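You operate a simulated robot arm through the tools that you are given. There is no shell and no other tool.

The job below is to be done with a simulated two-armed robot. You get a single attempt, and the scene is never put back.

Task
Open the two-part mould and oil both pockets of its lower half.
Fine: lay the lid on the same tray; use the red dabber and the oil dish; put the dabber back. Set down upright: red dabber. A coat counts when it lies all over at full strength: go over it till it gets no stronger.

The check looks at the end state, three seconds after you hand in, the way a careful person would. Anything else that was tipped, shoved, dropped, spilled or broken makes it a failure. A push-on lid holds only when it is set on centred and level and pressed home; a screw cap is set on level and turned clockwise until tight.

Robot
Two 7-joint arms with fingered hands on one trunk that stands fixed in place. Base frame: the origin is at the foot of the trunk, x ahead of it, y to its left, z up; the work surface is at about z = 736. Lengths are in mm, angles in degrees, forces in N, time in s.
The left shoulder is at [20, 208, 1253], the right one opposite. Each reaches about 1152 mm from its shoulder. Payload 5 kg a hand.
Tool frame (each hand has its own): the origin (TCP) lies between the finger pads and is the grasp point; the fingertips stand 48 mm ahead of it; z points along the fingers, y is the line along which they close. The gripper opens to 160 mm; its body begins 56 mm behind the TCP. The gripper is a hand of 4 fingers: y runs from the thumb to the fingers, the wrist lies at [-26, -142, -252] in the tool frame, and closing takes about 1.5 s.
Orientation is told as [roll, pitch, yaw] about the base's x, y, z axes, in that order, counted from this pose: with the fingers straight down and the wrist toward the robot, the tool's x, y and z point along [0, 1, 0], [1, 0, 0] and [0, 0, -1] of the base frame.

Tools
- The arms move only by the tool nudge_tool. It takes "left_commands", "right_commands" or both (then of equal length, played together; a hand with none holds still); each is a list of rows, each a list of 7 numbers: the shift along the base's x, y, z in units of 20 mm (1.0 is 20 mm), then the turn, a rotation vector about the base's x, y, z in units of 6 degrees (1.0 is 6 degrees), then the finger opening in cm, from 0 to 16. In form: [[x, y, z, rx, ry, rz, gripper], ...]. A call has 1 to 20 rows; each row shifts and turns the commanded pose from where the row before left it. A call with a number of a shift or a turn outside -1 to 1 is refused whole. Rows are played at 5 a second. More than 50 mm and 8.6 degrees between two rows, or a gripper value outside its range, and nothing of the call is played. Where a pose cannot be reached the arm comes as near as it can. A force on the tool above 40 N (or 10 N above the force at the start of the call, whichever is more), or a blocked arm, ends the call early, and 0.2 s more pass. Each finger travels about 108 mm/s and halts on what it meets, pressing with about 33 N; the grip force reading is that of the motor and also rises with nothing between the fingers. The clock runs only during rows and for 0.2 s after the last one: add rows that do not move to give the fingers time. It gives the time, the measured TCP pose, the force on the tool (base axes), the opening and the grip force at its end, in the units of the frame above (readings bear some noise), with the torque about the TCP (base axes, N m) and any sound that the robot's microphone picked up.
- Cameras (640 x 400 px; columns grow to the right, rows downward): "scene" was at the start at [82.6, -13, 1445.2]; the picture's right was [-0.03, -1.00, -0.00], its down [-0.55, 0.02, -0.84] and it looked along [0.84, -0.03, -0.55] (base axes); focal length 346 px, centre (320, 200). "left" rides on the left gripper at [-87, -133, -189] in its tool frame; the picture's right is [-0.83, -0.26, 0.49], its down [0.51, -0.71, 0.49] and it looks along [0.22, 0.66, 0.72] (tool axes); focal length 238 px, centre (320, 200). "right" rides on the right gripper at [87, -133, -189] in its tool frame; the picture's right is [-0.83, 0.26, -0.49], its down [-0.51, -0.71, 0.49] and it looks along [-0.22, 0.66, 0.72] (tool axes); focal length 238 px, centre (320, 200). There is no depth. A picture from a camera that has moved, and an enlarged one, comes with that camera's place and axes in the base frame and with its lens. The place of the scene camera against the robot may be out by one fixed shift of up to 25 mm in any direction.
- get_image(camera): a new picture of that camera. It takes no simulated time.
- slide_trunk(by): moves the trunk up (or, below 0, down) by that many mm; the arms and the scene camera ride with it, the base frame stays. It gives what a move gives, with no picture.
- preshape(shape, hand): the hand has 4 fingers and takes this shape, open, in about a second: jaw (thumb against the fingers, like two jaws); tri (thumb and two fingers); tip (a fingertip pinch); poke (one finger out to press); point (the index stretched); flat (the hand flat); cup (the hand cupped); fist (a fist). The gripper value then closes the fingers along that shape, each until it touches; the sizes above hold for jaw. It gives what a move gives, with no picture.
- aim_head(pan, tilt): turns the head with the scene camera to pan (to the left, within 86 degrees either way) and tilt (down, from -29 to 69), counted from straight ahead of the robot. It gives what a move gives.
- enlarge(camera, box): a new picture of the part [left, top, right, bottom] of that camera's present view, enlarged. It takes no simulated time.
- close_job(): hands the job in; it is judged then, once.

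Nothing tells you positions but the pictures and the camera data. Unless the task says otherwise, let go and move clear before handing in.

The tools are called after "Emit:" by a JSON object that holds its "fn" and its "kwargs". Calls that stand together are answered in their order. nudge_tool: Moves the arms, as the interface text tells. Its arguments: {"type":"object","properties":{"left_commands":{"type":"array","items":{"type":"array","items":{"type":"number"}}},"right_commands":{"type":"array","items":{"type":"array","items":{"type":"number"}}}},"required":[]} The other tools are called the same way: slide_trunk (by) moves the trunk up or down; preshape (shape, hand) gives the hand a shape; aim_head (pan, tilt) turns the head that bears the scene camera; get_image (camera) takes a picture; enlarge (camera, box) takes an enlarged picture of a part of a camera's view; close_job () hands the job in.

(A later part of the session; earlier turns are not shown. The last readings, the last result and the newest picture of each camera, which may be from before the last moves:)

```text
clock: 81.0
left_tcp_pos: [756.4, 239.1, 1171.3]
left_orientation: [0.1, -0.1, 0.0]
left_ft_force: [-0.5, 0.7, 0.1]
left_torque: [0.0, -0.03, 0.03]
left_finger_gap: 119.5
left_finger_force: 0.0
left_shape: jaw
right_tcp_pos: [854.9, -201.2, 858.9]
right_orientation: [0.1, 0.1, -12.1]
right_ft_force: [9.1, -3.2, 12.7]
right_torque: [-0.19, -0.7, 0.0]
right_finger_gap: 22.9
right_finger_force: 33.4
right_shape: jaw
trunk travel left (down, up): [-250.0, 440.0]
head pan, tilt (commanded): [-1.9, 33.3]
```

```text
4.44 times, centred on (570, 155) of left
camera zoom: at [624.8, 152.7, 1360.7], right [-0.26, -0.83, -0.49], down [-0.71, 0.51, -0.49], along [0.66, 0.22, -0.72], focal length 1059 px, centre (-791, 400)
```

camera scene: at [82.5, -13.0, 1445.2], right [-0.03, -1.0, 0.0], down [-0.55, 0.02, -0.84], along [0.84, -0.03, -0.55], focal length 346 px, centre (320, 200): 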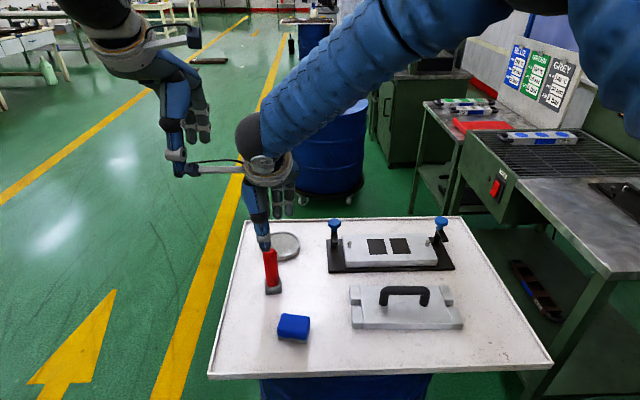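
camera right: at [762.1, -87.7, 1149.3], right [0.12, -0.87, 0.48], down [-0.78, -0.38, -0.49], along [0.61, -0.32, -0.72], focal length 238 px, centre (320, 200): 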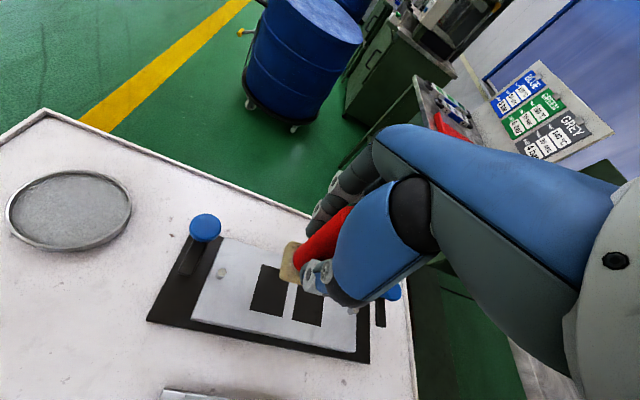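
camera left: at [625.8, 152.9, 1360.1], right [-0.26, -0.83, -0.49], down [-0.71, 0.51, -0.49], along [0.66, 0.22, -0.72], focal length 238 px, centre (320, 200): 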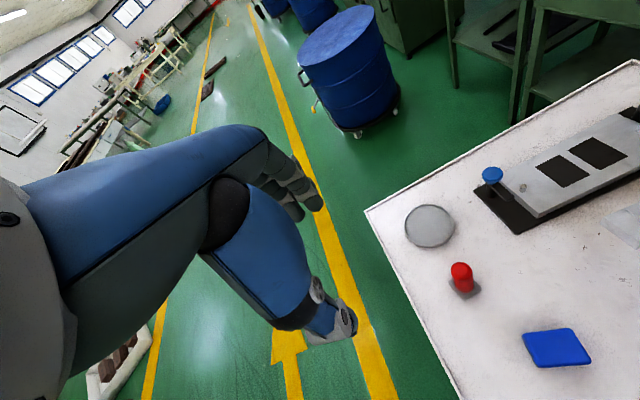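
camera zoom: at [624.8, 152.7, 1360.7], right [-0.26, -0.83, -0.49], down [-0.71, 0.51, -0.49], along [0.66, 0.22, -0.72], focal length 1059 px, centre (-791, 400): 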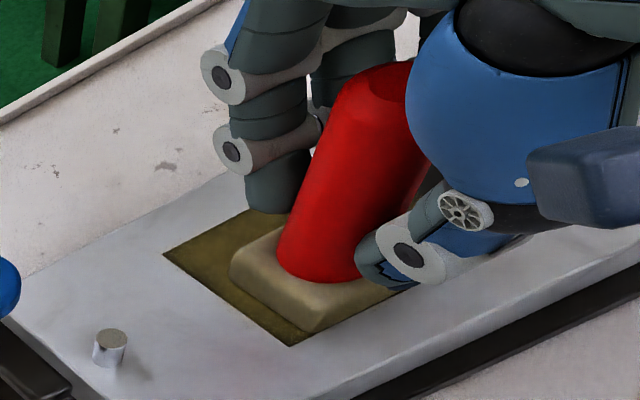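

The left pocket is taking a visible coat. I'll do another full raster and then lift to inspect it.

Emit:
{"fn": "nudge_tool", "kwargs": {"right_commands": [[0.2, 0, 0, 0, 0, 0, 1.5], [0.2, 0, 0, 0, 0, 0, 1.5], [0.2, 0, 0, 0, 0, 0, 1.5], [0.2, 0, 0, 0, 0, 0, 1.5], [0.2, 0, 0, 0, 0, 0, 1.5], [0.2, 0, 0, 0, 0, 0, 1.5], [0, 0.14, 0, 0, 0, 0, 1.5], [-0.2, 0, 0, 0, 0, 0, 1.5], [-0.2, 0, 0, 0, 0, 0, 1.5], [-0.2, 0, 0, 0, 0, 0, 1.5], [-0.2, 0, 0, 0, 0, 0, 1.5], [-0.2, 0, 0, 0, 0, 0, 1.5], [-0.2, 0, 0, 0, 0, 0, 1.5], [0, 0.14, 0, 0, 0, 0, 1.5], [0.2, 0, 0, 0, 0, 0, 1.5], [0.2, 0, 0, 0, 0, 0, 1.5], [0.2, 0, 0, 0, 0, 0, 1.5], [0.2, 0, 0, 0, 0, 0, 1.5], [0.2, 0, 0, 0, 0, 0, 1.5], [0.2, 0, 0, 0, 0, 0, 1.5]]}}

Emit:
{"fn": "nudge_tool", "kwargs": {"right_commands": [[0, 0, 0.3, 0, 0, 0, 1.5], [0, 0, 0.7, 0, 0, 0, 1.5], [0, 0, 0.8, 0, 0, 0, 1.5], [0, 0, 0.8, 0, 0, 0, 1.5], [0, 0, 0.4, 0, 0, 0, 1.5], [0, 0, 0, 0, 0, 0, 1.5]]}}

Emit:
{"fn": "enlarge", "kwargs": {"camera": "scene", "box": [350, 200, 430, 270]}}

Emit:
{"fn": "enlarge", "kwargs": {"camera": "left", "box": [510, 110, 630, 200]}}

Emit:
{"fn": "enlarge", "kwargs": {"camera": "right", "box": [230, 180, 350, 320]}}

```text
clock: 85.2
left_tcp_pos: [754.2, 240.3, 1174.1]
left_orientation: [0.1, -0.2, 0.0]
left_ft_force: [0.7, 1.7, 0.2]
left_torque: [0.0, 0.01, 0.02]
left_finger_gap: 119.8
left_finger_force: 0.0
left_shape: jaw
right_tcp_pos: [876.2, -193.2, 859.8]
right_orientation: [0.2, 0.0, -12.1]
right_ft_force: [-15.0, -2.1, 18.8]
right_torque: [-0.07, 1.08, 0.03]
right_finger_gap: 23.5
right_finger_force: 33.0
right_shape: jaw
trunk travel left (down, up): [-250.0, 440.0]
head pan, tilt (commanded): [-1.9, 33.3]
```

```text
clock: 86.5
left_tcp_pos: [757.5, 239.3, 1170.9]
left_orientation: [0.2, 0.0, 0.0]
left_ft_force: [-0.2, 1.0, -0.7]
left_torque: [0.02, 0.0, -0.01]
left_finger_gap: 119.4
left_finger_force: 0.1
left_shape: jaw
right_tcp_pos: [879.2, -194.4, 918.8]
right_orientation: [0.1, 0.0, -12.1]
right_ft_force: [0.4, 0.4, -1.3]
right_torque: [0.01, -0.01, -0.01]
right_finger_gap: 23.1
right_finger_force: 32.9
right_shape: jaw
trunk travel left (down, up): [-250.0, 440.0]
head pan, tilt (commanded): [-1.9, 33.3]
```

```text
5.71 times, centred on (390, 235) of scene
camera zoom: at [82.7, -12.9, 1445.2], right [-0.03, -1.0, 0.0], down [-0.55, 0.02, -0.84], along [0.84, -0.03, -0.55], focal length 1980 px, centre (-80, 0)
```

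zoom: 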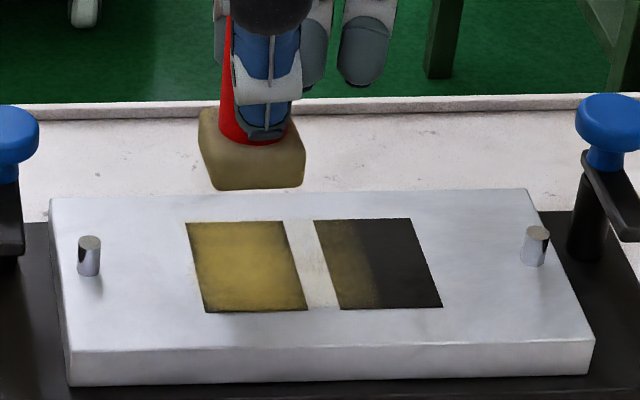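

```text
4.44 times, centred on (570, 155) of left
camera zoom: at [625.2, 152.9, 1360.4], right [-0.26, -0.83, -0.49], down [-0.71, 0.51, -0.49], along [0.66, 0.22, -0.72], focal length 1059 px, centre (-791, 400)
```

zoom: 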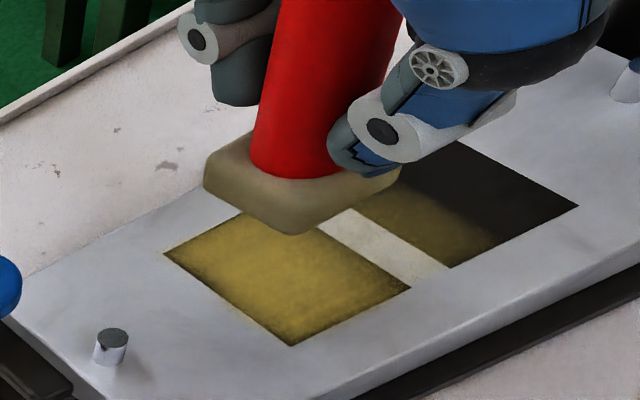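

```text
2.86 times, centred on (290, 250) of right
camera zoom: at [767.9, -82.4, 1108.3], right [0.08, -0.87, 0.48], down [-0.8, -0.35, -0.49], along [0.6, -0.35, -0.72], focal length 681 px, centre (406, 57)
```

zoom: 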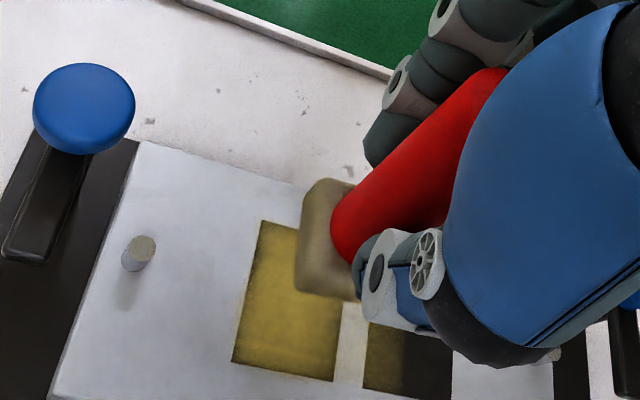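

The left pocket is golden, brightest in the middle and weaker at the edges. I'll zoom in to see exactly where oil has and hasn't gone.

Emit:
{"fn": "enlarge", "kwargs": {"camera": "scene", "box": [350, 232, 430, 272]}}

Emit:
{"fn": "enlarge", "kwargs": {"camera": "left", "box": [530, 130, 630, 195]}}

Emit:
{"fn": "get_image", "kwargs": {"camera": "scene"}}

```text
8.00 times, centred on (390, 252) of scene
camera zoom: at [82.7, -12.9, 1445.2], right [-0.03, -1.0, 0.0], down [-0.55, 0.02, -0.84], along [0.84, -0.03, -0.55], focal length 2772 px, centre (-240, -216)
```

zoom: 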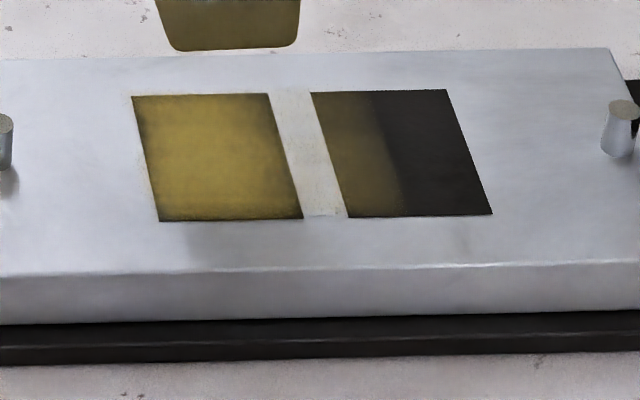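

```text
6.15 times, centred on (580, 162) of left
camera zoom: at [625.2, 152.9, 1360.4], right [-0.26, -0.83, -0.49], down [-0.71, 0.51, -0.49], along [0.66, 0.22, -0.72], focal length 1467 px, centre (-1280, 431)
```

zoom: 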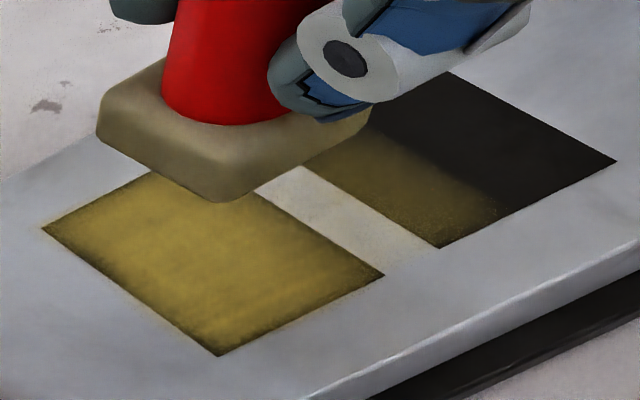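

```text
taken
camera scene: at [82.7, -12.9, 1445.2], right [-0.03, -1.0, 0.0], down [-0.55, 0.02, -0.84], along [0.84, -0.03, -0.55], focal length 346 px, centre (320, 200)
```

scene: 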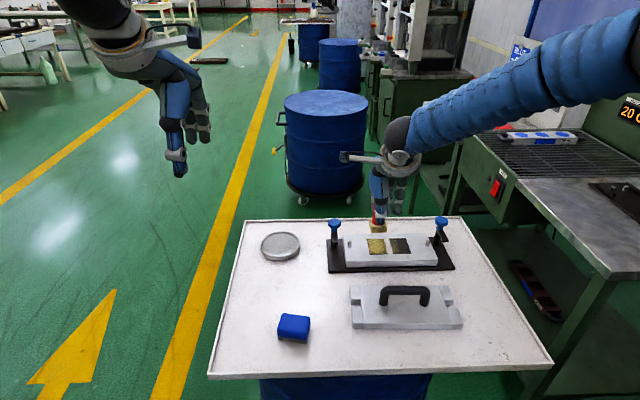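

Only the pocket area itself takes the tint. Now I'll move to the right pocket at about (866, −265) and lower the pad there.

Emit:
{"fn": "nudge_tool", "kwargs": {"right_commands": [[-0.15, -0.5, 0, 0, 0, 0, 1.5], [-0.15, -0.8, 0, 0, 0, 0, 1.5], [-0.15, -0.8, 0, 0, 0, 0, 1.5], [-0.15, -0.8, 0, 0, 0, 0, 1.5], [-0.03, -0.65, 0, 0, 0, 0, 1.5], [0, 0, -0.7, 0, 0, 0, 1.5], [0, 0, -0.8, 0, 0, 0, 1.5], [0, 0, -0.6, 0, 0, 0, 1.5], [0, 0, 0, 0, 0, 0, 1.5]]}}

Emit:
{"fn": "enlarge", "kwargs": {"camera": "scene", "box": [350, 210, 430, 270]}}

Emit:
{"fn": "enlarge", "kwargs": {"camera": "left", "box": [530, 100, 640, 195]}}

```text
clock: 88.5
left_tcp_pos: [756.7, 238.6, 1171.8]
left_orientation: [0.2, -0.1, 0.0]
left_ft_force: [-0.2, 0.3, 0.5]
left_torque: [0.01, 0.02, 0.01]
left_finger_gap: 119.5
left_finger_force: 0.0
left_shape: jaw
right_tcp_pos: [866.1, -265.1, 876.5]
right_orientation: [0.3, -0.1, -12.0]
right_ft_force: [-0.1, -0.1, -0.6]
right_torque: [-0.01, -0.01, 0.0]
right_finger_gap: 23.0
right_finger_force: 33.7
right_shape: jaw
trunk travel left (down, up): [-250.0, 440.0]
head pan, tilt (commanded): [-1.9, 33.3]
```

```text
6.67 times, centred on (390, 240) of scene
camera zoom: at [82.6, -13.0, 1445.2], right [-0.03, -1.0, 0.0], down [-0.55, 0.02, -0.84], along [0.84, -0.03, -0.55], focal length 2310 px, centre (-147, -67)
```

zoom: 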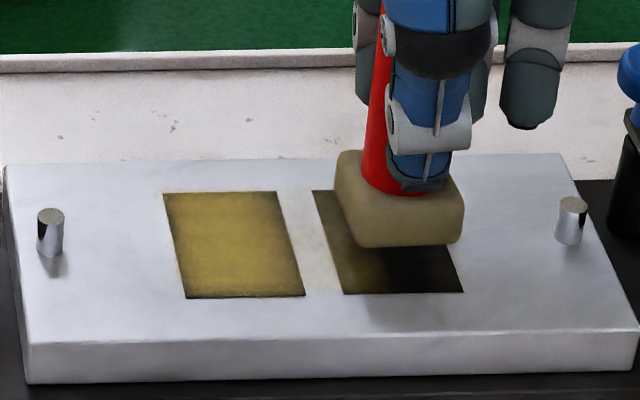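

```text
4.21 times, centred on (585, 148) of left
camera zoom: at [625.0, 152.9, 1360.6], right [-0.26, -0.83, -0.49], down [-0.71, 0.51, -0.49], along [0.66, 0.22, -0.72], focal length 1004 px, centre (-796, 421)
```

zoom: 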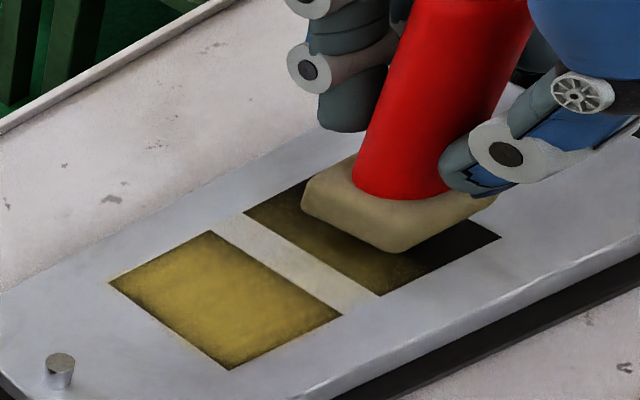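

Aligned over the right pocket to within about 1–2 mm. I'll lower to light contact and raster.

Emit:
{"fn": "nudge_tool", "kwargs": {"right_commands": [[0, 0, -0.4, 0, 0, 0, 1.5], [0, 0, -0.3, 0, 0, 0, 1.5], [0, 0, -0.12, 0, 0, 0, 1.5], [0, 0, 0, 0, 0, 0, 1.5], [-0.2, 0, 0, 0, 0, 0, 1.5], [-0.2, 0, 0, 0, 0, 0, 1.5], [-0.2, 0, 0, 0, 0, 0, 1.5], [0, 0.12, 0, 0, 0, 0, 1.5], [0.2, 0, 0, 0, 0, 0, 1.5], [0.2, 0, 0, 0, 0, 0, 1.5], [0.2, 0, 0, 0, 0, 0, 1.5], [0.2, 0, 0, 0, 0, 0, 1.5], [0.2, 0, 0, 0, 0, 0, 1.5], [0.2, 0, 0, 0, 0, 0, 1.5], [0, -0.13, 0, 0, 0, 0, 1.5], [0, -0.13, 0, 0, 0, 0, 1.5], [-0.2, 0, 0, 0, 0, 0, 1.5], [-0.2, 0, 0, 0, 0, 0, 1.5], [-0.2, 0, 0, 0, 0, 0, 1.5], [0, 0, 0, 0, 0, 0, 1.5]]}}

Emit:
{"fn": "enlarge", "kwargs": {"camera": "scene", "box": [350, 210, 430, 270]}}

Emit:
{"fn": "enlarge", "kwargs": {"camera": "left", "box": [530, 100, 640, 195]}}

```text
clock: 92.8
left_tcp_pos: [756.6, 239.4, 1170.3]
left_orientation: [0.0, -0.1, 0.0]
left_ft_force: [-0.9, -0.5, -0.4]
left_torque: [0.01, 0.0, 0.04]
left_finger_gap: 119.6
left_finger_force: 0.1
left_shape: jaw
right_tcp_pos: [865.4, -268.0, 860.2]
right_orientation: [0.2, 0.0, -12.0]
right_ft_force: [2.1, 0.8, 2.0]
right_torque: [-0.05, -0.27, -0.02]
right_finger_gap: 22.6
right_finger_force: 33.4
right_shape: jaw
trunk travel left (down, up): [-250.0, 440.0]
head pan, tilt (commanded): [-1.9, 33.3]
```

```text
6.67 times, centred on (390, 240) of scene
camera zoom: at [82.7, -12.9, 1445.2], right [-0.03, -1.0, 0.0], down [-0.55, 0.02, -0.84], along [0.84, -0.03, -0.55], focal length 2310 px, centre (-147, -67)
```

zoom: 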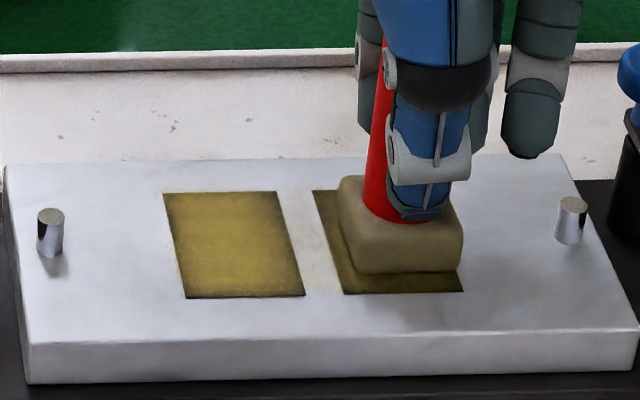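

```text
4.21 times, centred on (585, 148) of left
camera zoom: at [625.2, 152.9, 1360.5], right [-0.26, -0.83, -0.49], down [-0.71, 0.51, -0.49], along [0.66, 0.22, -0.72], focal length 1004 px, centre (-796, 421)
```

zoom: 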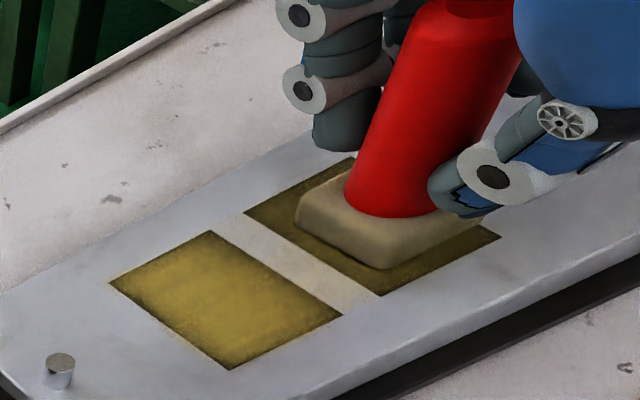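

The right pocket now has a first coat all over. I'll press slightly more and make further passes.

Emit:
{"fn": "nudge_tool", "kwargs": {"right_commands": [[-0.2, 0, -0.06, 0, 0, 0, 1.5], [-0.2, 0, 0, 0, 0, 0, 1.5], [-0.2, 0, 0, 0, 0, 0, 1.5], [0, 0.1, 0, 0, 0, 0, 1.5], [0.2, 0, 0, 0, 0, 0, 1.5], [0.2, 0, 0, 0, 0, 0, 1.5], [0.2, 0, 0, 0, 0, 0, 1.5], [0.2, 0, 0, 0, 0, 0, 1.5], [0.2, 0, 0, 0, 0, 0, 1.5], [0.2, 0, 0, 0, 0, 0, 1.5], [0, 0.15, 0, 0, 0, 0, 1.5], [-0.2, 0, 0, 0, 0, 0, 1.5], [-0.2, 0, 0, 0, 0, 0, 1.5], [-0.2, 0, 0, 0, 0, 0, 1.5], [-0.2, 0, 0, 0, 0, 0, 1.5], [-0.2, 0, 0, 0, 0, 0, 1.5], [-0.2, 0, 0, 0, 0, 0, 1.5], [0, -0.15, 0, 0, 0, 0, 1.5], [0, -0.15, 0, 0, 0, 0, 1.5], [0, 0, 0, 0, 0, 0, 1.5]]}}

Emit:
{"fn": "nudge_tool", "kwargs": {"right_commands": [[0.2, 0, 0, 0, 0, 0, 1.5], [0.2, 0, 0, 0, 0, 0, 1.5], [0.2, 0, 0, 0, 0, 0, 1.5], [0.2, 0, 0, 0, 0, 0, 1.5], [0.2, 0, 0, 0, 0, 0, 1.5], [0.2, 0, 0, 0, 0, 0, 1.5], [0, 0, 0.3, 0, 0, 0, 1.5], [0, 0, 0.7, 0, 0, 0, 1.5], [0, 0, 0.8, 0, 0, 0, 1.5], [0, 0, 0.8, 0, 0, 0, 1.5], [0, 0, 0.4, 0, 0, 0, 1.5], [0, 0, 0, 0, 0, 0, 1.5]]}}

Emit:
{"fn": "enlarge", "kwargs": {"camera": "scene", "box": [350, 210, 430, 270]}}

Emit:
{"fn": "enlarge", "kwargs": {"camera": "left", "box": [530, 100, 640, 195]}}

```text
clock: 97.0
left_tcp_pos: [756.8, 240.8, 1171.6]
left_orientation: [0.1, -0.1, 0.0]
left_ft_force: [-0.5, -0.2, 0.0]
left_torque: [-0.01, -0.01, -0.03]
left_finger_gap: 119.6
left_finger_force: 0.0
left_shape: jaw
right_tcp_pos: [853.9, -266.8, 860.5]
right_orientation: [0.2, 0.0, -11.8]
right_ft_force: [0.6, 7.8, 10.3]
right_torque: [0.45, -0.4, 0.19]
right_finger_gap: 22.5
right_finger_force: 33.5
right_shape: jaw
trunk travel left (down, up): [-250.0, 440.0]
head pan, tilt (commanded): [-1.9, 33.3]
```

```text
clock: 99.5
left_tcp_pos: [757.6, 240.1, 1171.0]
left_orientation: [0.0, -0.2, 0.0]
left_ft_force: [0.7, 0.6, -0.5]
left_torque: [0.01, 0.0, -0.03]
left_finger_gap: 119.2
left_finger_force: 0.1
left_shape: jaw
right_tcp_pos: [877.3, -269.7, 917.4]
right_orientation: [0.1, 0.0, -12.1]
right_ft_force: [0.5, -0.9, -0.8]
right_torque: [-0.01, -0.02, 0.02]
right_finger_gap: 23.0
right_finger_force: 33.0
right_shape: jaw
trunk travel left (down, up): [-250.0, 440.0]
head pan, tilt (commanded): [-1.9, 33.3]
```

```text
6.67 times, centred on (390, 240) of scene
camera zoom: at [82.7, -12.9, 1445.2], right [-0.03, -1.0, 0.0], down [-0.55, 0.02, -0.84], along [0.84, -0.03, -0.55], focal length 2310 px, centre (-147, -67)
```

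zoom: 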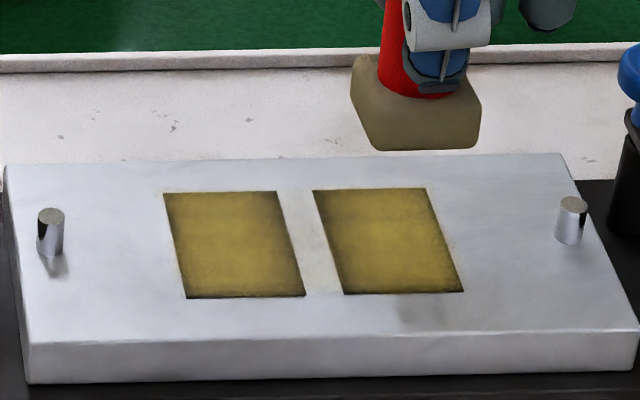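

```text
4.21 times, centred on (585, 148) of left
camera zoom: at [625.1, 153.0, 1360.5], right [-0.26, -0.83, -0.49], down [-0.71, 0.51, -0.49], along [0.66, 0.22, -0.72], focal length 1004 px, centre (-796, 421)
```

zoom: 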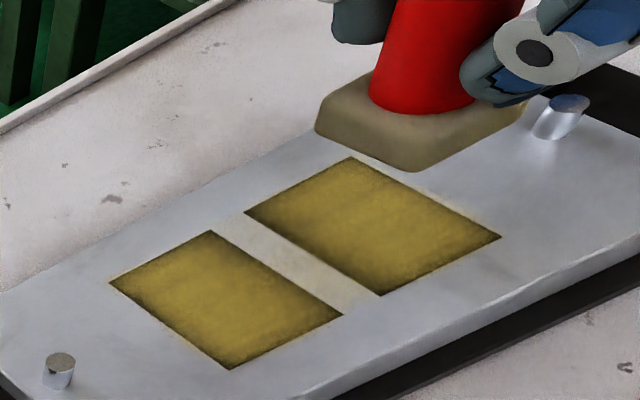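

Both pockets are gold in the middle but still weaker along the edges, and the pad looks drier. I'll go back to the dish, reload the pad and then work on the edges.

Emit:
{"fn": "nudge_tool", "kwargs": {"right_commands": [[0, 0, 0.7, 0, 0, 0, 1.5], [0, 0, 0.8, 0, 0, 0, 1.5], [0, 0, 0.65, 0, 0, 0, 1.5], [0, 0.5, 0, 0, 0, 0, 1.5], [0.1, 0.9, 0, 0, 0, 0, 1.5], [0.1, 1.0, 0, 0, 0, 0, 1.5], [0.1, 1.0, 0, 0, 0, 0, 1.5], [0.1, 1.0, 0, 0, 0, 0, 1.5], [0.1, 1.0, 0, 0, 0, 0, 1.5], [0.1, 1.0, 0, 0, 0, 0, 1.5], [0.1, 1.0, 0, 0, 0, 0, 1.5], [0.1, 1.0, 0, 0, 0, 0, 1.5], [0.1, 1.0, 0, 0, 0, 0, 1.5], [0.1, 1.0, 0, 0, 0, 0, 1.5], [0.1, 1.0, 0, 0, 0, 0, 1.5], [0.1, 1.0, 0, 0, 0, 0, 1.5], [0.1, 1.0, 0, 0, 0, 0, 1.5], [0.1, 1.0, 0, 0, 0, 0, 1.5], [0.1, 1.0, 0, 0, 0, 0, 1.5]]}}

Emit:
{"fn": "nudge_tool", "kwargs": {"right_commands": [[0.1, 0.9, 0, 0, 0, 0, 1.5], [0.1, 0.9, 0, 0, 0, 0, 1.5], [0.05, 0.6, 0, 0, 0, 0, 1.5], [0, 0.2, 0, 0, 0, 0, 1.5], [0, 0, 0, 0, 0, 0, 1.5]]}}

Emit:
{"fn": "enlarge", "kwargs": {"camera": "scene", "box": [230, 160, 340, 280]}}

```text
clock: 103.5
left_tcp_pos: [756.4, 240.7, 1170.2]
left_orientation: [0.1, -0.1, 0.1]
left_ft_force: [-0.3, -0.2, 0.0]
left_torque: [-0.09, 0.04, -0.02]
left_finger_gap: 119.6
left_finger_force: 0.1
left_shape: jaw
right_tcp_pos: [908.7, 39.6, 961.6]
right_orientation: [0.1, 0.2, -12.0]
right_ft_force: [0.5, -0.8, -1.0]
right_torque: [-0.03, 0.0, -0.01]
right_finger_gap: 22.7
right_finger_force: 33.5
right_shape: jaw
trunk travel left (down, up): [-250.0, 440.0]
head pan, tilt (commanded): [-1.9, 33.3]
```

```text
clock: 104.8
left_tcp_pos: [757.9, 240.4, 1171.4]
left_orientation: [0.2, 0.0, 0.0]
left_ft_force: [0.1, 0.2, -0.8]
left_torque: [0.0, -0.02, 0.0]
left_finger_gap: 119.7
left_finger_force: 0.1
left_shape: jaw
right_tcp_pos: [913.8, 90.8, 961.8]
right_orientation: [0.3, 0.2, -11.9]
right_ft_force: [0.6, -1.2, -1.2]
right_torque: [0.04, 0.01, -0.02]
right_finger_gap: 22.6
right_finger_force: 33.5
right_shape: jaw
trunk travel left (down, up): [-250.0, 440.0]
head pan, tilt (commanded): [-1.9, 33.3]
```

```text
3.33 times, centred on (285, 220) of scene
camera zoom: at [82.9, -12.8, 1445.2], right [-0.03, -1.0, 0.0], down [-0.55, 0.02, -0.84], along [0.84, -0.03, -0.55], focal length 1155 px, centre (437, 133)
```

zoom: 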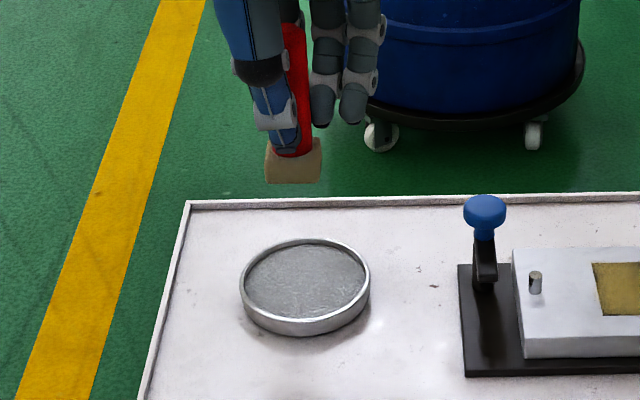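

Over the dish again. I'll dip the pad with the same contact height as before.

Emit:
{"fn": "nudge_tool", "kwargs": {"right_commands": [[-0.1, 0, -0.7, 0, 0, 0, 1.5], [0, 0, -0.8, 0, 0, 0, 1.5], [0, 0, -0.8, 0, 0, 0, 1.5], [0, 0, -0.8, 0, 0, 0, 1.5], [0, 0, -0.8, 0, 0, 0, 1.5], [0, 0, -0.8, 0, 0, 0, 1.5], [0, 0, -0.6, 0, 0, 0, 1.5], [0, 0, -0.3, 0, 0, 0, 1.5], [0, 0, -0.2, 0, 0, 0, 1.5], [0, 0, -0.15, 0, 0, 0, 1.5], [0, 0, -0.05, 0, 0, 0, 1.5], [0, 0, 0, 0, 0, 0, 1.5]]}}

Emit:
{"fn": "enlarge", "kwargs": {"camera": "right", "box": [220, 170, 340, 310]}}

Emit:
{"fn": "enlarge", "kwargs": {"camera": "scene", "box": [240, 190, 330, 280]}}

```text
clock: 107.3
left_tcp_pos: [756.9, 239.6, 1171.2]
left_orientation: [0.1, 0.0, 0.0]
left_ft_force: [-0.4, 0.1, -0.2]
left_torque: [-0.01, 0.03, 0.0]
left_finger_gap: 119.8
left_finger_force: 0.0
left_shape: jaw
right_tcp_pos: [911.0, 91.0, 842.7]
right_orientation: [0.3, 0.1, -12.0]
right_ft_force: [0.7, -2.1, -2.2]
right_torque: [-0.04, 0.0, 0.02]
right_finger_gap: 22.9
right_finger_force: 32.8
right_shape: jaw
trunk travel left (down, up): [-250.0, 440.0]
head pan, tilt (commanded): [-1.9, 33.3]
```

```text
2.86 times, centred on (280, 240) of right
camera zoom: at [800.3, 202.9, 1032.0], right [0.08, -0.87, 0.48], down [-0.8, -0.35, -0.49], along [0.6, -0.35, -0.72], focal length 681 px, centre (434, 86)
```

zoom: 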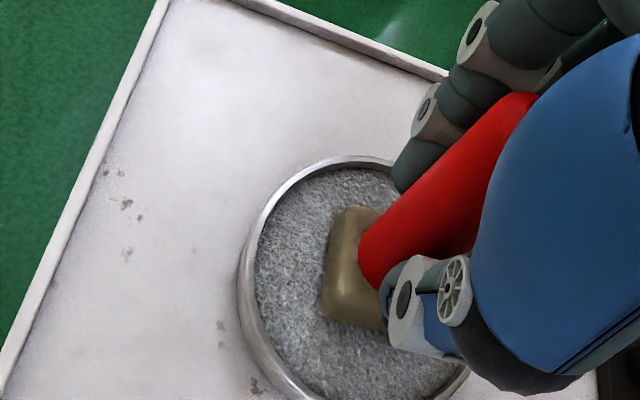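

```text
4.44 times, centred on (285, 235) of scene
camera zoom: at [82.8, -12.7, 1445.2], right [-0.03, -1.0, 0.0], down [-0.55, 0.02, -0.84], along [0.84, -0.03, -0.55], focal length 1540 px, centre (476, 44)
```

zoom: 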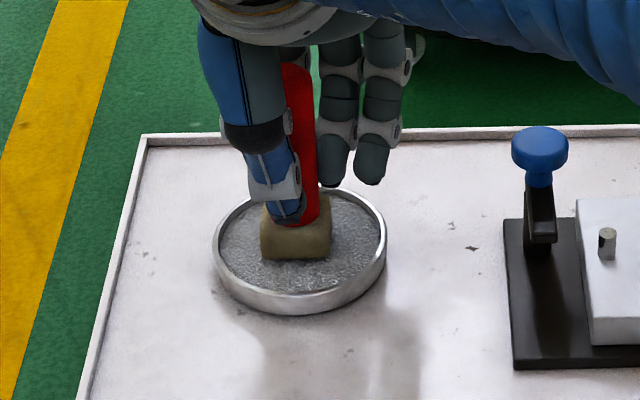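

Just above contact. A couple of millimetres more and hold.

Emit:
{"fn": "nudge_tool", "kwargs": {"right_commands": [[0, 0, -0.1, 0, 0, 0, 1.5], [0, 0, -0.03, 0, 0, 0, 1.5], [0, 0, 0, 0, 0, 0, 1.5], [0, 0, 0, 0, 0, 0, 1.5], [0, 0, 0, 0, 0, 0, 1.5]]}}

Emit:
{"fn": "enlarge", "kwargs": {"camera": "right", "box": [220, 170, 340, 310]}}

```text
clock: 108.5
left_tcp_pos: [755.7, 240.0, 1172.1]
left_orientation: [0.1, -0.1, 0.1]
left_ft_force: [0.1, -0.4, 0.3]
left_torque: [0.03, -0.02, 0.0]
left_finger_gap: 119.7
left_finger_force: 0.1
left_shape: jaw
right_tcp_pos: [910.7, 91.4, 841.6]
right_orientation: [0.2, 0.0, -12.0]
right_ft_force: [-1.6, -0.2, 12.3]
right_torque: [-0.05, -0.04, 0.02]
right_finger_gap: 22.8
right_finger_force: 33.9
right_shape: jaw
trunk travel left (down, up): [-250.0, 440.0]
head pan, tilt (commanded): [-1.9, 33.3]
```

```text
2.86 times, centred on (280, 240) of right
camera zoom: at [799.6, 202.9, 1030.8], right [0.08, -0.87, 0.48], down [-0.8, -0.35, -0.49], along [0.6, -0.35, -0.72], focal length 681 px, centre (434, 86)
```

zoom: 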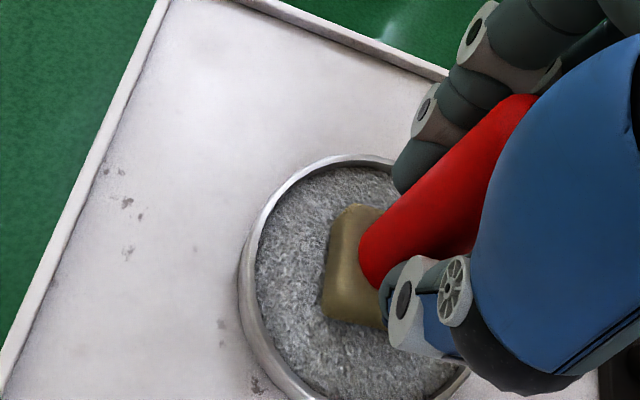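

Reloaded. Lifting and returning to the left pocket.

Emit:
{"fn": "nudge_tool", "kwargs": {"right_commands": [[0, 0, 0.3, 0, 0, 0, 1.5], [0, 0, 0.7, 0, 0, 0, 1.5], [0, 0, 0.9, 0, 0, 0, 1.5], [0, 0, 0.9, 0, 0, 0, 1.5], [0, 0, 0.9, 0, 0, 0, 1.5], [0, 0, 0.9, 0, 0, 0, 1.5], [0, 0, 0.9, 0, 0, 0, 1.5], [0, 0, 0.4, 0, 0, 0, 1.5], [0, 0, 0, 0, 0, 0, 1.5]]}}

Emit:
{"fn": "nudge_tool", "kwargs": {"right_commands": [[-0.15, -0.5, 0, 0, 0, 0, 1.5], [-0.15, -0.9, 0, 0, 0, 0, 1.5], [-0.15, -1.0, 0, 0, 0, 0, 1.5], [-0.15, -1.0, 0, 0, 0, 0, 1.5], [-0.15, -1.0, 0, 0, 0, 0, 1.5], [-0.15, -1.0, 0, 0, 0, 0, 1.5], [-0.15, -1.0, 0, 0, 0, 0, 1.5], [-0.15, -1.0, 0, 0, 0, 0, 1.5], [-0.15, -1.0, 0, 0, 0, 0, 1.5], [-0.15, -1.0, 0, 0, 0, 0, 1.5], [-0.15, -1.0, 0, 0, 0, 0, 1.5], [-0.15, -1.0, 0, 0, 0, 0, 1.5], [-0.15, -1.0, 0, 0, 0, 0, 1.5], [-0.15, -1.0, 0, 0, 0, 0, 1.5], [-0.1, -0.7, 0, 0, 0, 0, 1.5], [0, -0.3, 0, 0, 0, 0, 1.5], [0, 0, 0, 0, 0, 0, 1.5]]}}

Emit:
{"fn": "enlarge", "kwargs": {"camera": "scene", "box": [350, 190, 430, 270]}}

Emit:
{"fn": "enlarge", "kwargs": {"camera": "left", "box": [530, 100, 640, 195]}}

```text
clock: 110.5
left_tcp_pos: [757.3, 240.0, 1170.2]
left_orientation: [0.1, 0.0, 0.0]
left_ft_force: [1.0, 0.2, -0.3]
left_torque: [0.0, 0.01, 0.0]
left_finger_gap: 119.8
left_finger_force: 0.1
left_shape: jaw
right_tcp_pos: [911.4, 91.9, 957.2]
right_orientation: [0.2, 0.1, -12.0]
right_ft_force: [-0.3, 0.4, -1.5]
right_torque: [0.01, -0.01, -0.01]
right_finger_gap: 22.9
right_finger_force: 33.3
right_shape: jaw
trunk travel left (down, up): [-250.0, 440.0]
head pan, tilt (commanded): [-1.9, 33.3]
```

```text
clock: 114.2
left_tcp_pos: [757.5, 240.7, 1171.7]
left_orientation: [0.0, 0.0, 0.1]
left_ft_force: [-0.4, 1.3, -0.1]
left_torque: [0.0, -0.02, -0.03]
left_finger_gap: 119.2
left_finger_force: 0.0
left_shape: jaw
right_tcp_pos: [867.0, -196.8, 957.0]
right_orientation: [0.1, 0.1, -12.0]
right_ft_force: [0.3, 0.6, -1.6]
right_torque: [-0.03, 0.01, 0.01]
right_finger_gap: 22.8
right_finger_force: 33.4
right_shape: jaw
trunk travel left (down, up): [-250.0, 440.0]
head pan, tilt (commanded): [-1.9, 33.3]
```

```text
5.00 times, centred on (390, 230) of scene
camera zoom: at [82.8, -12.8, 1445.2], right [-0.03, -1.0, 0.0], down [-0.55, 0.02, -0.84], along [0.84, -0.03, -0.55], focal length 1733 px, centre (-30, 50)
```

zoom: 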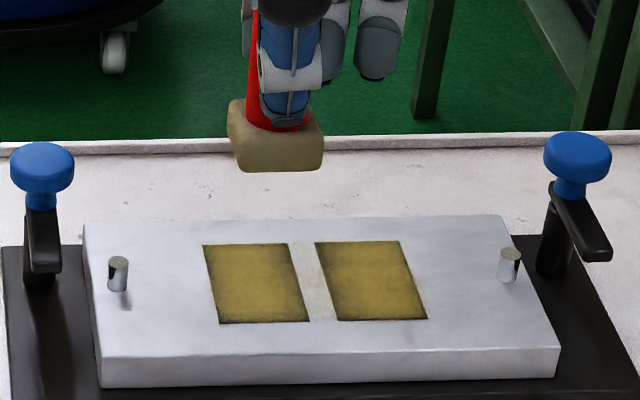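

```text
4.21 times, centred on (585, 148) of left
camera zoom: at [625.2, 153.0, 1360.4], right [-0.26, -0.83, -0.49], down [-0.71, 0.51, -0.49], along [0.66, 0.22, -0.72], focal length 1004 px, centre (-796, 421)
```

zoom: 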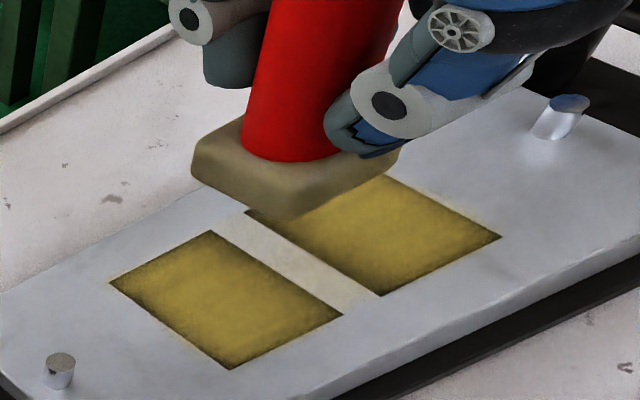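

Positioned over the left pocket again. I'll lower and do wider passes, reaching a little further toward each edge.

Emit:
{"fn": "nudge_tool", "kwargs": {"right_commands": [[0, 0, -0.7, 0, 0, 0, 1.5], [0, 0, -0.8, 0, 0, 0, 1.5], [0, 0, -0.8, 0, 0, 0, 1.5], [0, 0, -0.8, 0, 0, 0, 1.5], [0, 0, -0.8, 0, 0, 0, 1.5], [0, 0, -0.5, 0, 0, 0, 1.5], [0, 0, -0.35, 0, 0, 0, 1.5], [0, 0, -0.1, 0, 0, 0, 1.5], [0, 0, 0, 0, 0, 0, 1.5]]}}

Emit:
{"fn": "nudge_tool", "kwargs": {"right_commands": [[-0.2, 0, -0.02, 0, 0, 0, 1.5], [-0.2, 0, 0, 0, 0, 0, 1.5], [-0.2, 0, 0, 0, 0, 0, 1.5], [-0.1, 0.1, 0, 0, 0, 0, 1.5], [0, 0.15, 0, 0, 0, 0, 1.5], [0.2, 0, 0, 0, 0, 0, 1.5], [0.2, 0, 0, 0, 0, 0, 1.5], [0.2, 0, 0, 0, 0, 0, 1.5], [0.2, 0, 0, 0, 0, 0, 1.5], [0.2, 0, 0, 0, 0, 0, 1.5], [0.2, 0, 0, 0, 0, 0, 1.5], [0.2, 0, 0, 0, 0, 0, 1.5], [0, -0.2, 0, 0, 0, 0, 1.5], [0, -0.2, 0, 0, 0, 0, 1.5], [0, -0.1, 0, 0, 0, 0, 1.5], [-0.2, 0, 0, 0, 0, 0, 1.5], [-0.2, 0, 0, 0, 0, 0, 1.5], [-0.2, 0, 0, 0, 0, 0, 1.5], [-0.2, 0, 0, 0, 0, 0, 1.5], [0, 0, 0, 0, 0, 0, 1.5]]}}

Emit:
{"fn": "enlarge", "kwargs": {"camera": "scene", "box": [350, 210, 430, 270]}}

Emit:
{"fn": "enlarge", "kwargs": {"camera": "left", "box": [530, 100, 640, 195]}}

```text
clock: 116.2
left_tcp_pos: [756.8, 240.8, 1171.4]
left_orientation: [0.1, -0.1, 0.0]
left_ft_force: [0.0, -0.2, 1.1]
left_torque: [0.01, -0.02, -0.01]
left_finger_gap: 119.9
left_finger_force: 0.0
left_shape: jaw
right_tcp_pos: [866.9, -197.3, 860.1]
right_orientation: [0.1, 0.0, -12.1]
right_ft_force: [-0.7, 1.0, 0.3]
right_torque: [0.04, -0.02, 0.01]
right_finger_gap: 22.8
right_finger_force: 33.3
right_shape: jaw
trunk travel left (down, up): [-250.0, 440.0]
head pan, tilt (commanded): [-1.9, 33.3]
```

```text
clock: 120.3
left_tcp_pos: [756.2, 239.8, 1171.7]
left_orientation: [0.1, -0.1, 0.1]
left_ft_force: [0.4, -0.3, 0.1]
left_torque: [0.01, 0.01, 0.02]
left_finger_gap: 119.7
left_finger_force: 0.0
left_shape: jaw
right_tcp_pos: [865.4, -202.6, 860.6]
right_orientation: [0.2, -0.1, -12.0]
right_ft_force: [1.0, -0.9, 1.4]
right_torque: [0.0, -0.17, -0.01]
right_finger_gap: 22.9
right_finger_force: 32.8
right_shape: jaw
trunk travel left (down, up): [-250.0, 440.0]
head pan, tilt (commanded): [-1.9, 33.3]
```

```text
6.67 times, centred on (390, 240) of scene
camera zoom: at [82.7, -12.9, 1445.2], right [-0.03, -1.0, 0.0], down [-0.55, 0.02, -0.84], along [0.84, -0.03, -0.55], focal length 2310 px, centre (-147, -67)
```

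zoom: 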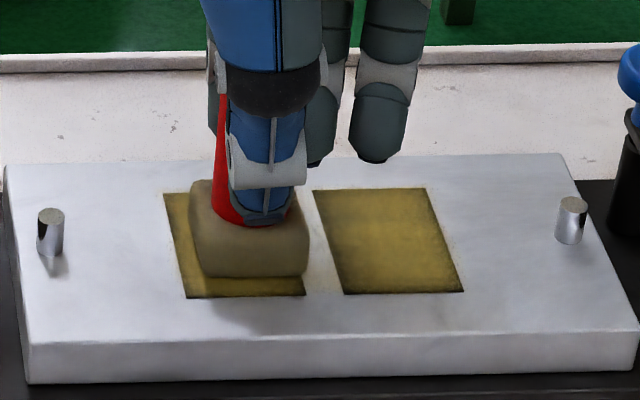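

```text
4.21 times, centred on (585, 148) of left
camera zoom: at [625.2, 153.0, 1360.5], right [-0.26, -0.83, -0.49], down [-0.71, 0.51, -0.49], along [0.66, 0.22, -0.72], focal length 1004 px, centre (-796, 421)
```

zoom: 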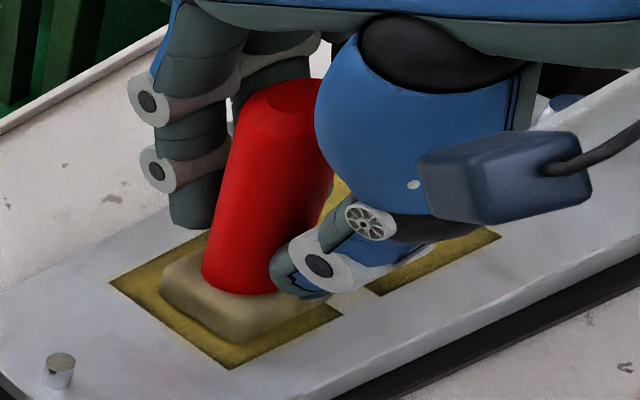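

Contact was too light on that pass. I'll press about 1.5 mm more and repeat the perimeter and centre strokes.

Emit:
{"fn": "nudge_tool", "kwargs": {"right_commands": [[-0.2, 0, -0.08, 0, 0, 0, 1.5], [-0.2, 0, 0, 0, 0, 0, 1.5], [-0.2, 0, 0, 0, 0, 0, 1.5], [0, 0.17, 0, 0, 0, 0, 1.5], [0, 0.17, 0, 0, 0, 0, 1.5], [0, 0.17, 0, 0, 0, 0, 1.5], [0.2, 0, 0, 0, 0, 0, 1.5], [0.2, 0, 0, 0, 0, 0, 1.5], [0.2, 0, 0, 0, 0, 0, 1.5], [0.2, 0, 0, 0, 0, 0, 1.5], [0.2, 0, 0, 0, 0, 0, 1.5], [0.2, 0, 0, 0, 0, 0, 1.5], [0.2, 0, 0, 0, 0, 0, 1.5], [0, -0.17, 0, 0, 0, 0, 1.5], [0, -0.17, 0, 0, 0, 0, 1.5], [0, -0.17, 0, 0, 0, 0, 1.5], [-0.2, 0, 0, 0, 0, 0, 1.5], [-0.2, 0, 0, 0, 0, 0, 1.5], [-0.2, 0, 0, 0, 0, 0, 1.5], [-0.2, 0, 0, 0, 0, 0, 1.5]]}}

Emit:
{"fn": "nudge_tool", "kwargs": {"right_commands": [[-0.2, 0, 0, 0, 0, 0, 1.5], [-0.2, 0, 0, 0, 0, 0, 1.5], [-0.2, 0, 0, 0, 0, 0, 1.5], [0, 0.2, 0, 0, 0, 0, 1.5], [0.2, 0, 0, 0, 0, 0, 1.5], [0.2, 0, 0, 0, 0, 0, 1.5], [0.2, 0, 0, 0, 0, 0, 1.5], [0.2, 0, 0, 0, 0, 0, 1.5], [0.2, 0, 0, 0, 0, 0, 1.5], [0.2, 0, 0, 0, 0, 0, 1.5], [0.2, 0, 0, 0, 0, 0, 1.5], [0, 0, 0, 0, 0, 0, 1.5]]}}

Emit:
{"fn": "nudge_tool", "kwargs": {"right_commands": [[0, 0, 0.3, 0, 0, 0, 1.5], [0, 0, 0.7, 0, 0, 0, 1.5], [0, 0, 0.8, 0, 0, 0, 1.5], [0, 0, 0.8, 0, 0, 0, 1.5], [0, 0, 0.4, 0, 0, 0, 1.5], [0, 0, 0, 0, 0, 0, 1.5]]}}

Emit:
{"fn": "enlarge", "kwargs": {"camera": "scene", "box": [350, 210, 430, 270]}}

Emit:
{"fn": "enlarge", "kwargs": {"camera": "left", "box": [530, 100, 640, 195]}}

```text
clock: 124.5
left_tcp_pos: [757.0, 240.2, 1171.8]
left_orientation: [0.1, -0.1, 0.0]
left_ft_force: [0.3, 0.1, 0.3]
left_torque: [-0.02, 0.0, 0.01]
left_finger_gap: 119.5
left_finger_force: 0.0
left_shape: jaw
right_tcp_pos: [865.3, -202.9, 859.3]
right_orientation: [0.1, 0.0, -12.1]
right_ft_force: [5.1, -2.6, 5.7]
right_torque: [-0.06, -0.57, -0.06]
right_finger_gap: 22.6
right_finger_force: 33.0
right_shape: jaw
trunk travel left (down, up): [-250.0, 440.0]
head pan, tilt (commanded): [-1.9, 33.3]
```

```text
clock: 127.2
left_tcp_pos: [755.8, 240.4, 1172.5]
left_orientation: [0.0, -0.1, 0.0]
left_ft_force: [-0.1, -0.3, -0.3]
left_torque: [0.0, -0.02, 0.0]
left_finger_gap: 119.8
left_finger_force: 0.1
left_shape: jaw
right_tcp_pos: [880.2, -196.8, 860.3]
right_orientation: [0.1, -0.1, -12.0]
right_ft_force: [-9.7, 1.3, 13.7]
right_torque: [0.04, 0.63, 0.02]
right_finger_gap: 23.1
right_finger_force: 32.2
right_shape: jaw
trunk travel left (down, up): [-250.0, 440.0]
head pan, tilt (commanded): [-1.9, 33.3]
```

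```text
clock: 128.6
left_tcp_pos: [757.0, 239.9, 1172.0]
left_orientation: [0.1, 0.1, 0.0]
left_ft_force: [0.1, 0.7, -0.1]
left_torque: [0.01, -0.04, 0.03]
left_finger_gap: 119.5
left_finger_force: 0.1
left_shape: jaw
right_tcp_pos: [881.1, -198.1, 918.3]
right_orientation: [0.1, 0.1, -11.9]
right_ft_force: [0.1, 0.2, -1.4]
right_torque: [0.0, 0.03, -0.01]
right_finger_gap: 22.8
right_finger_force: 33.6
right_shape: jaw
trunk travel left (down, up): [-250.0, 440.0]
head pan, tilt (commanded): [-1.9, 33.3]
```

```text
6.67 times, centred on (390, 240) of scene
camera zoom: at [82.7, -12.9, 1445.2], right [-0.03, -1.0, 0.0], down [-0.55, 0.02, -0.84], along [0.84, -0.03, -0.55], focal length 2310 px, centre (-147, -67)
```

zoom: 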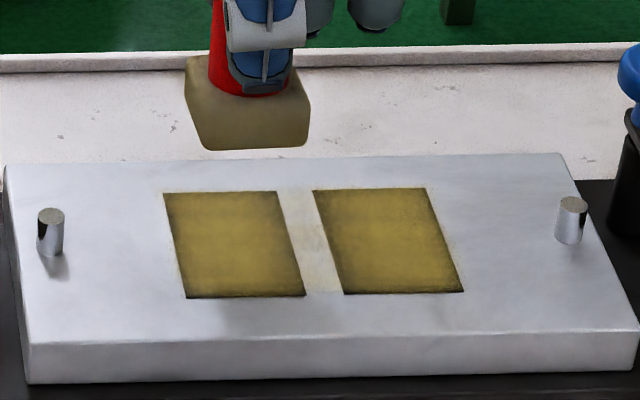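

```text
4.21 times, centred on (585, 148) of left
camera zoom: at [625.2, 153.0, 1360.4], right [-0.26, -0.83, -0.49], down [-0.71, 0.51, -0.49], along [0.66, 0.22, -0.72], focal length 1004 px, centre (-796, 421)
```

zoom: 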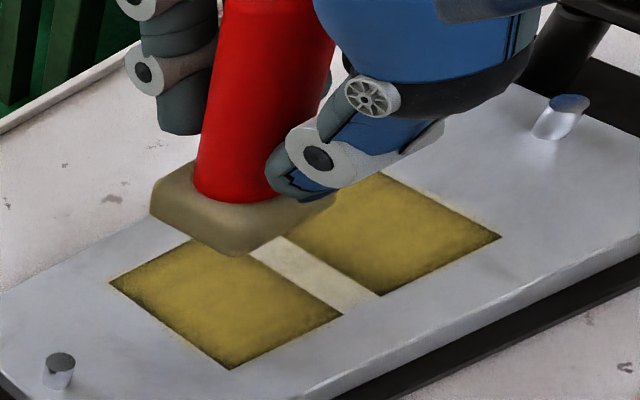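

The edge fringes on the left pocket have shrunk. I'll zoom in closely to judge evenness.

Emit:
{"fn": "enlarge", "kwargs": {"camera": "scene", "box": [366, 236, 394, 254]}}

Emit:
{"fn": "enlarge", "kwargs": {"camera": "scene", "box": [386, 236, 414, 254]}}

Emit:
{"fn": "enlarge", "kwargs": {"camera": "left", "box": [535, 145, 630, 190]}}

Emit:
{"fn": "enlarge", "kwargs": {"camera": "right", "box": [220, 200, 340, 320]}}

```text
16.00 times, centred on (380, 245) of scene
camera zoom: at [82.7, -12.9, 1445.2], right [-0.03, -1.0, 0.0], down [-0.55, 0.02, -0.84], along [0.84, -0.03, -0.55], focal length 5544 px, centre (-640, -520)
```

zoom: 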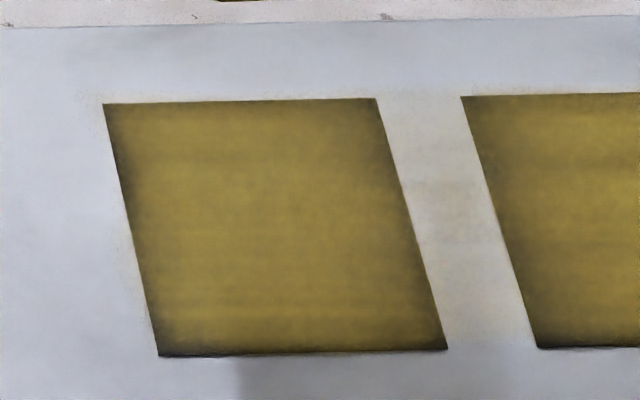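

```text
16.00 times, centred on (400, 245) of scene
camera zoom: at [82.7, -12.9, 1445.2], right [-0.03, -1.0, 0.0], down [-0.55, 0.02, -0.84], along [0.84, -0.03, -0.55], focal length 5544 px, centre (-960, -520)
```

zoom: 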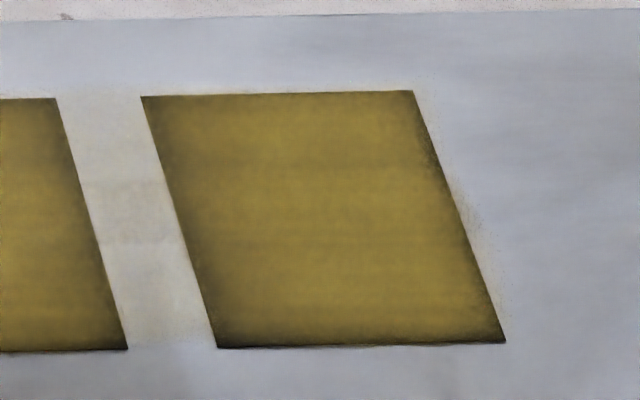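

```text
6.74 times, centred on (582, 168) of left
camera zoom: at [625.2, 153.0, 1360.4], right [-0.26, -0.83, -0.49], down [-0.71, 0.51, -0.49], along [0.66, 0.22, -0.72], focal length 1606 px, centre (-1448, 419)
```

zoom: 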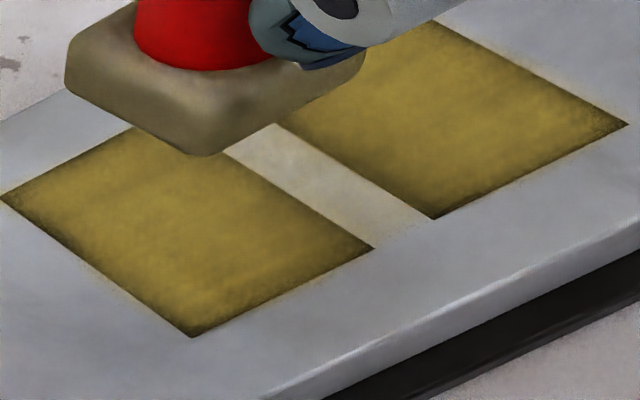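

```text
3.33 times, centred on (280, 260) of right
camera zoom: at [770.3, -86.1, 1108.1], right [0.08, -0.87, 0.48], down [-0.8, -0.35, -0.49], along [0.6, -0.35, -0.72], focal length 794 px, centre (453, 0)
```

zoom: 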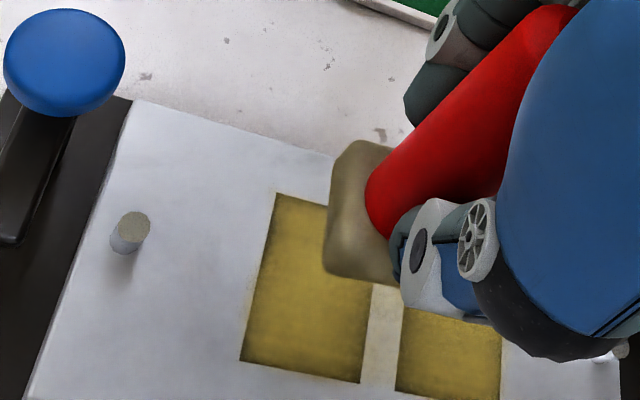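

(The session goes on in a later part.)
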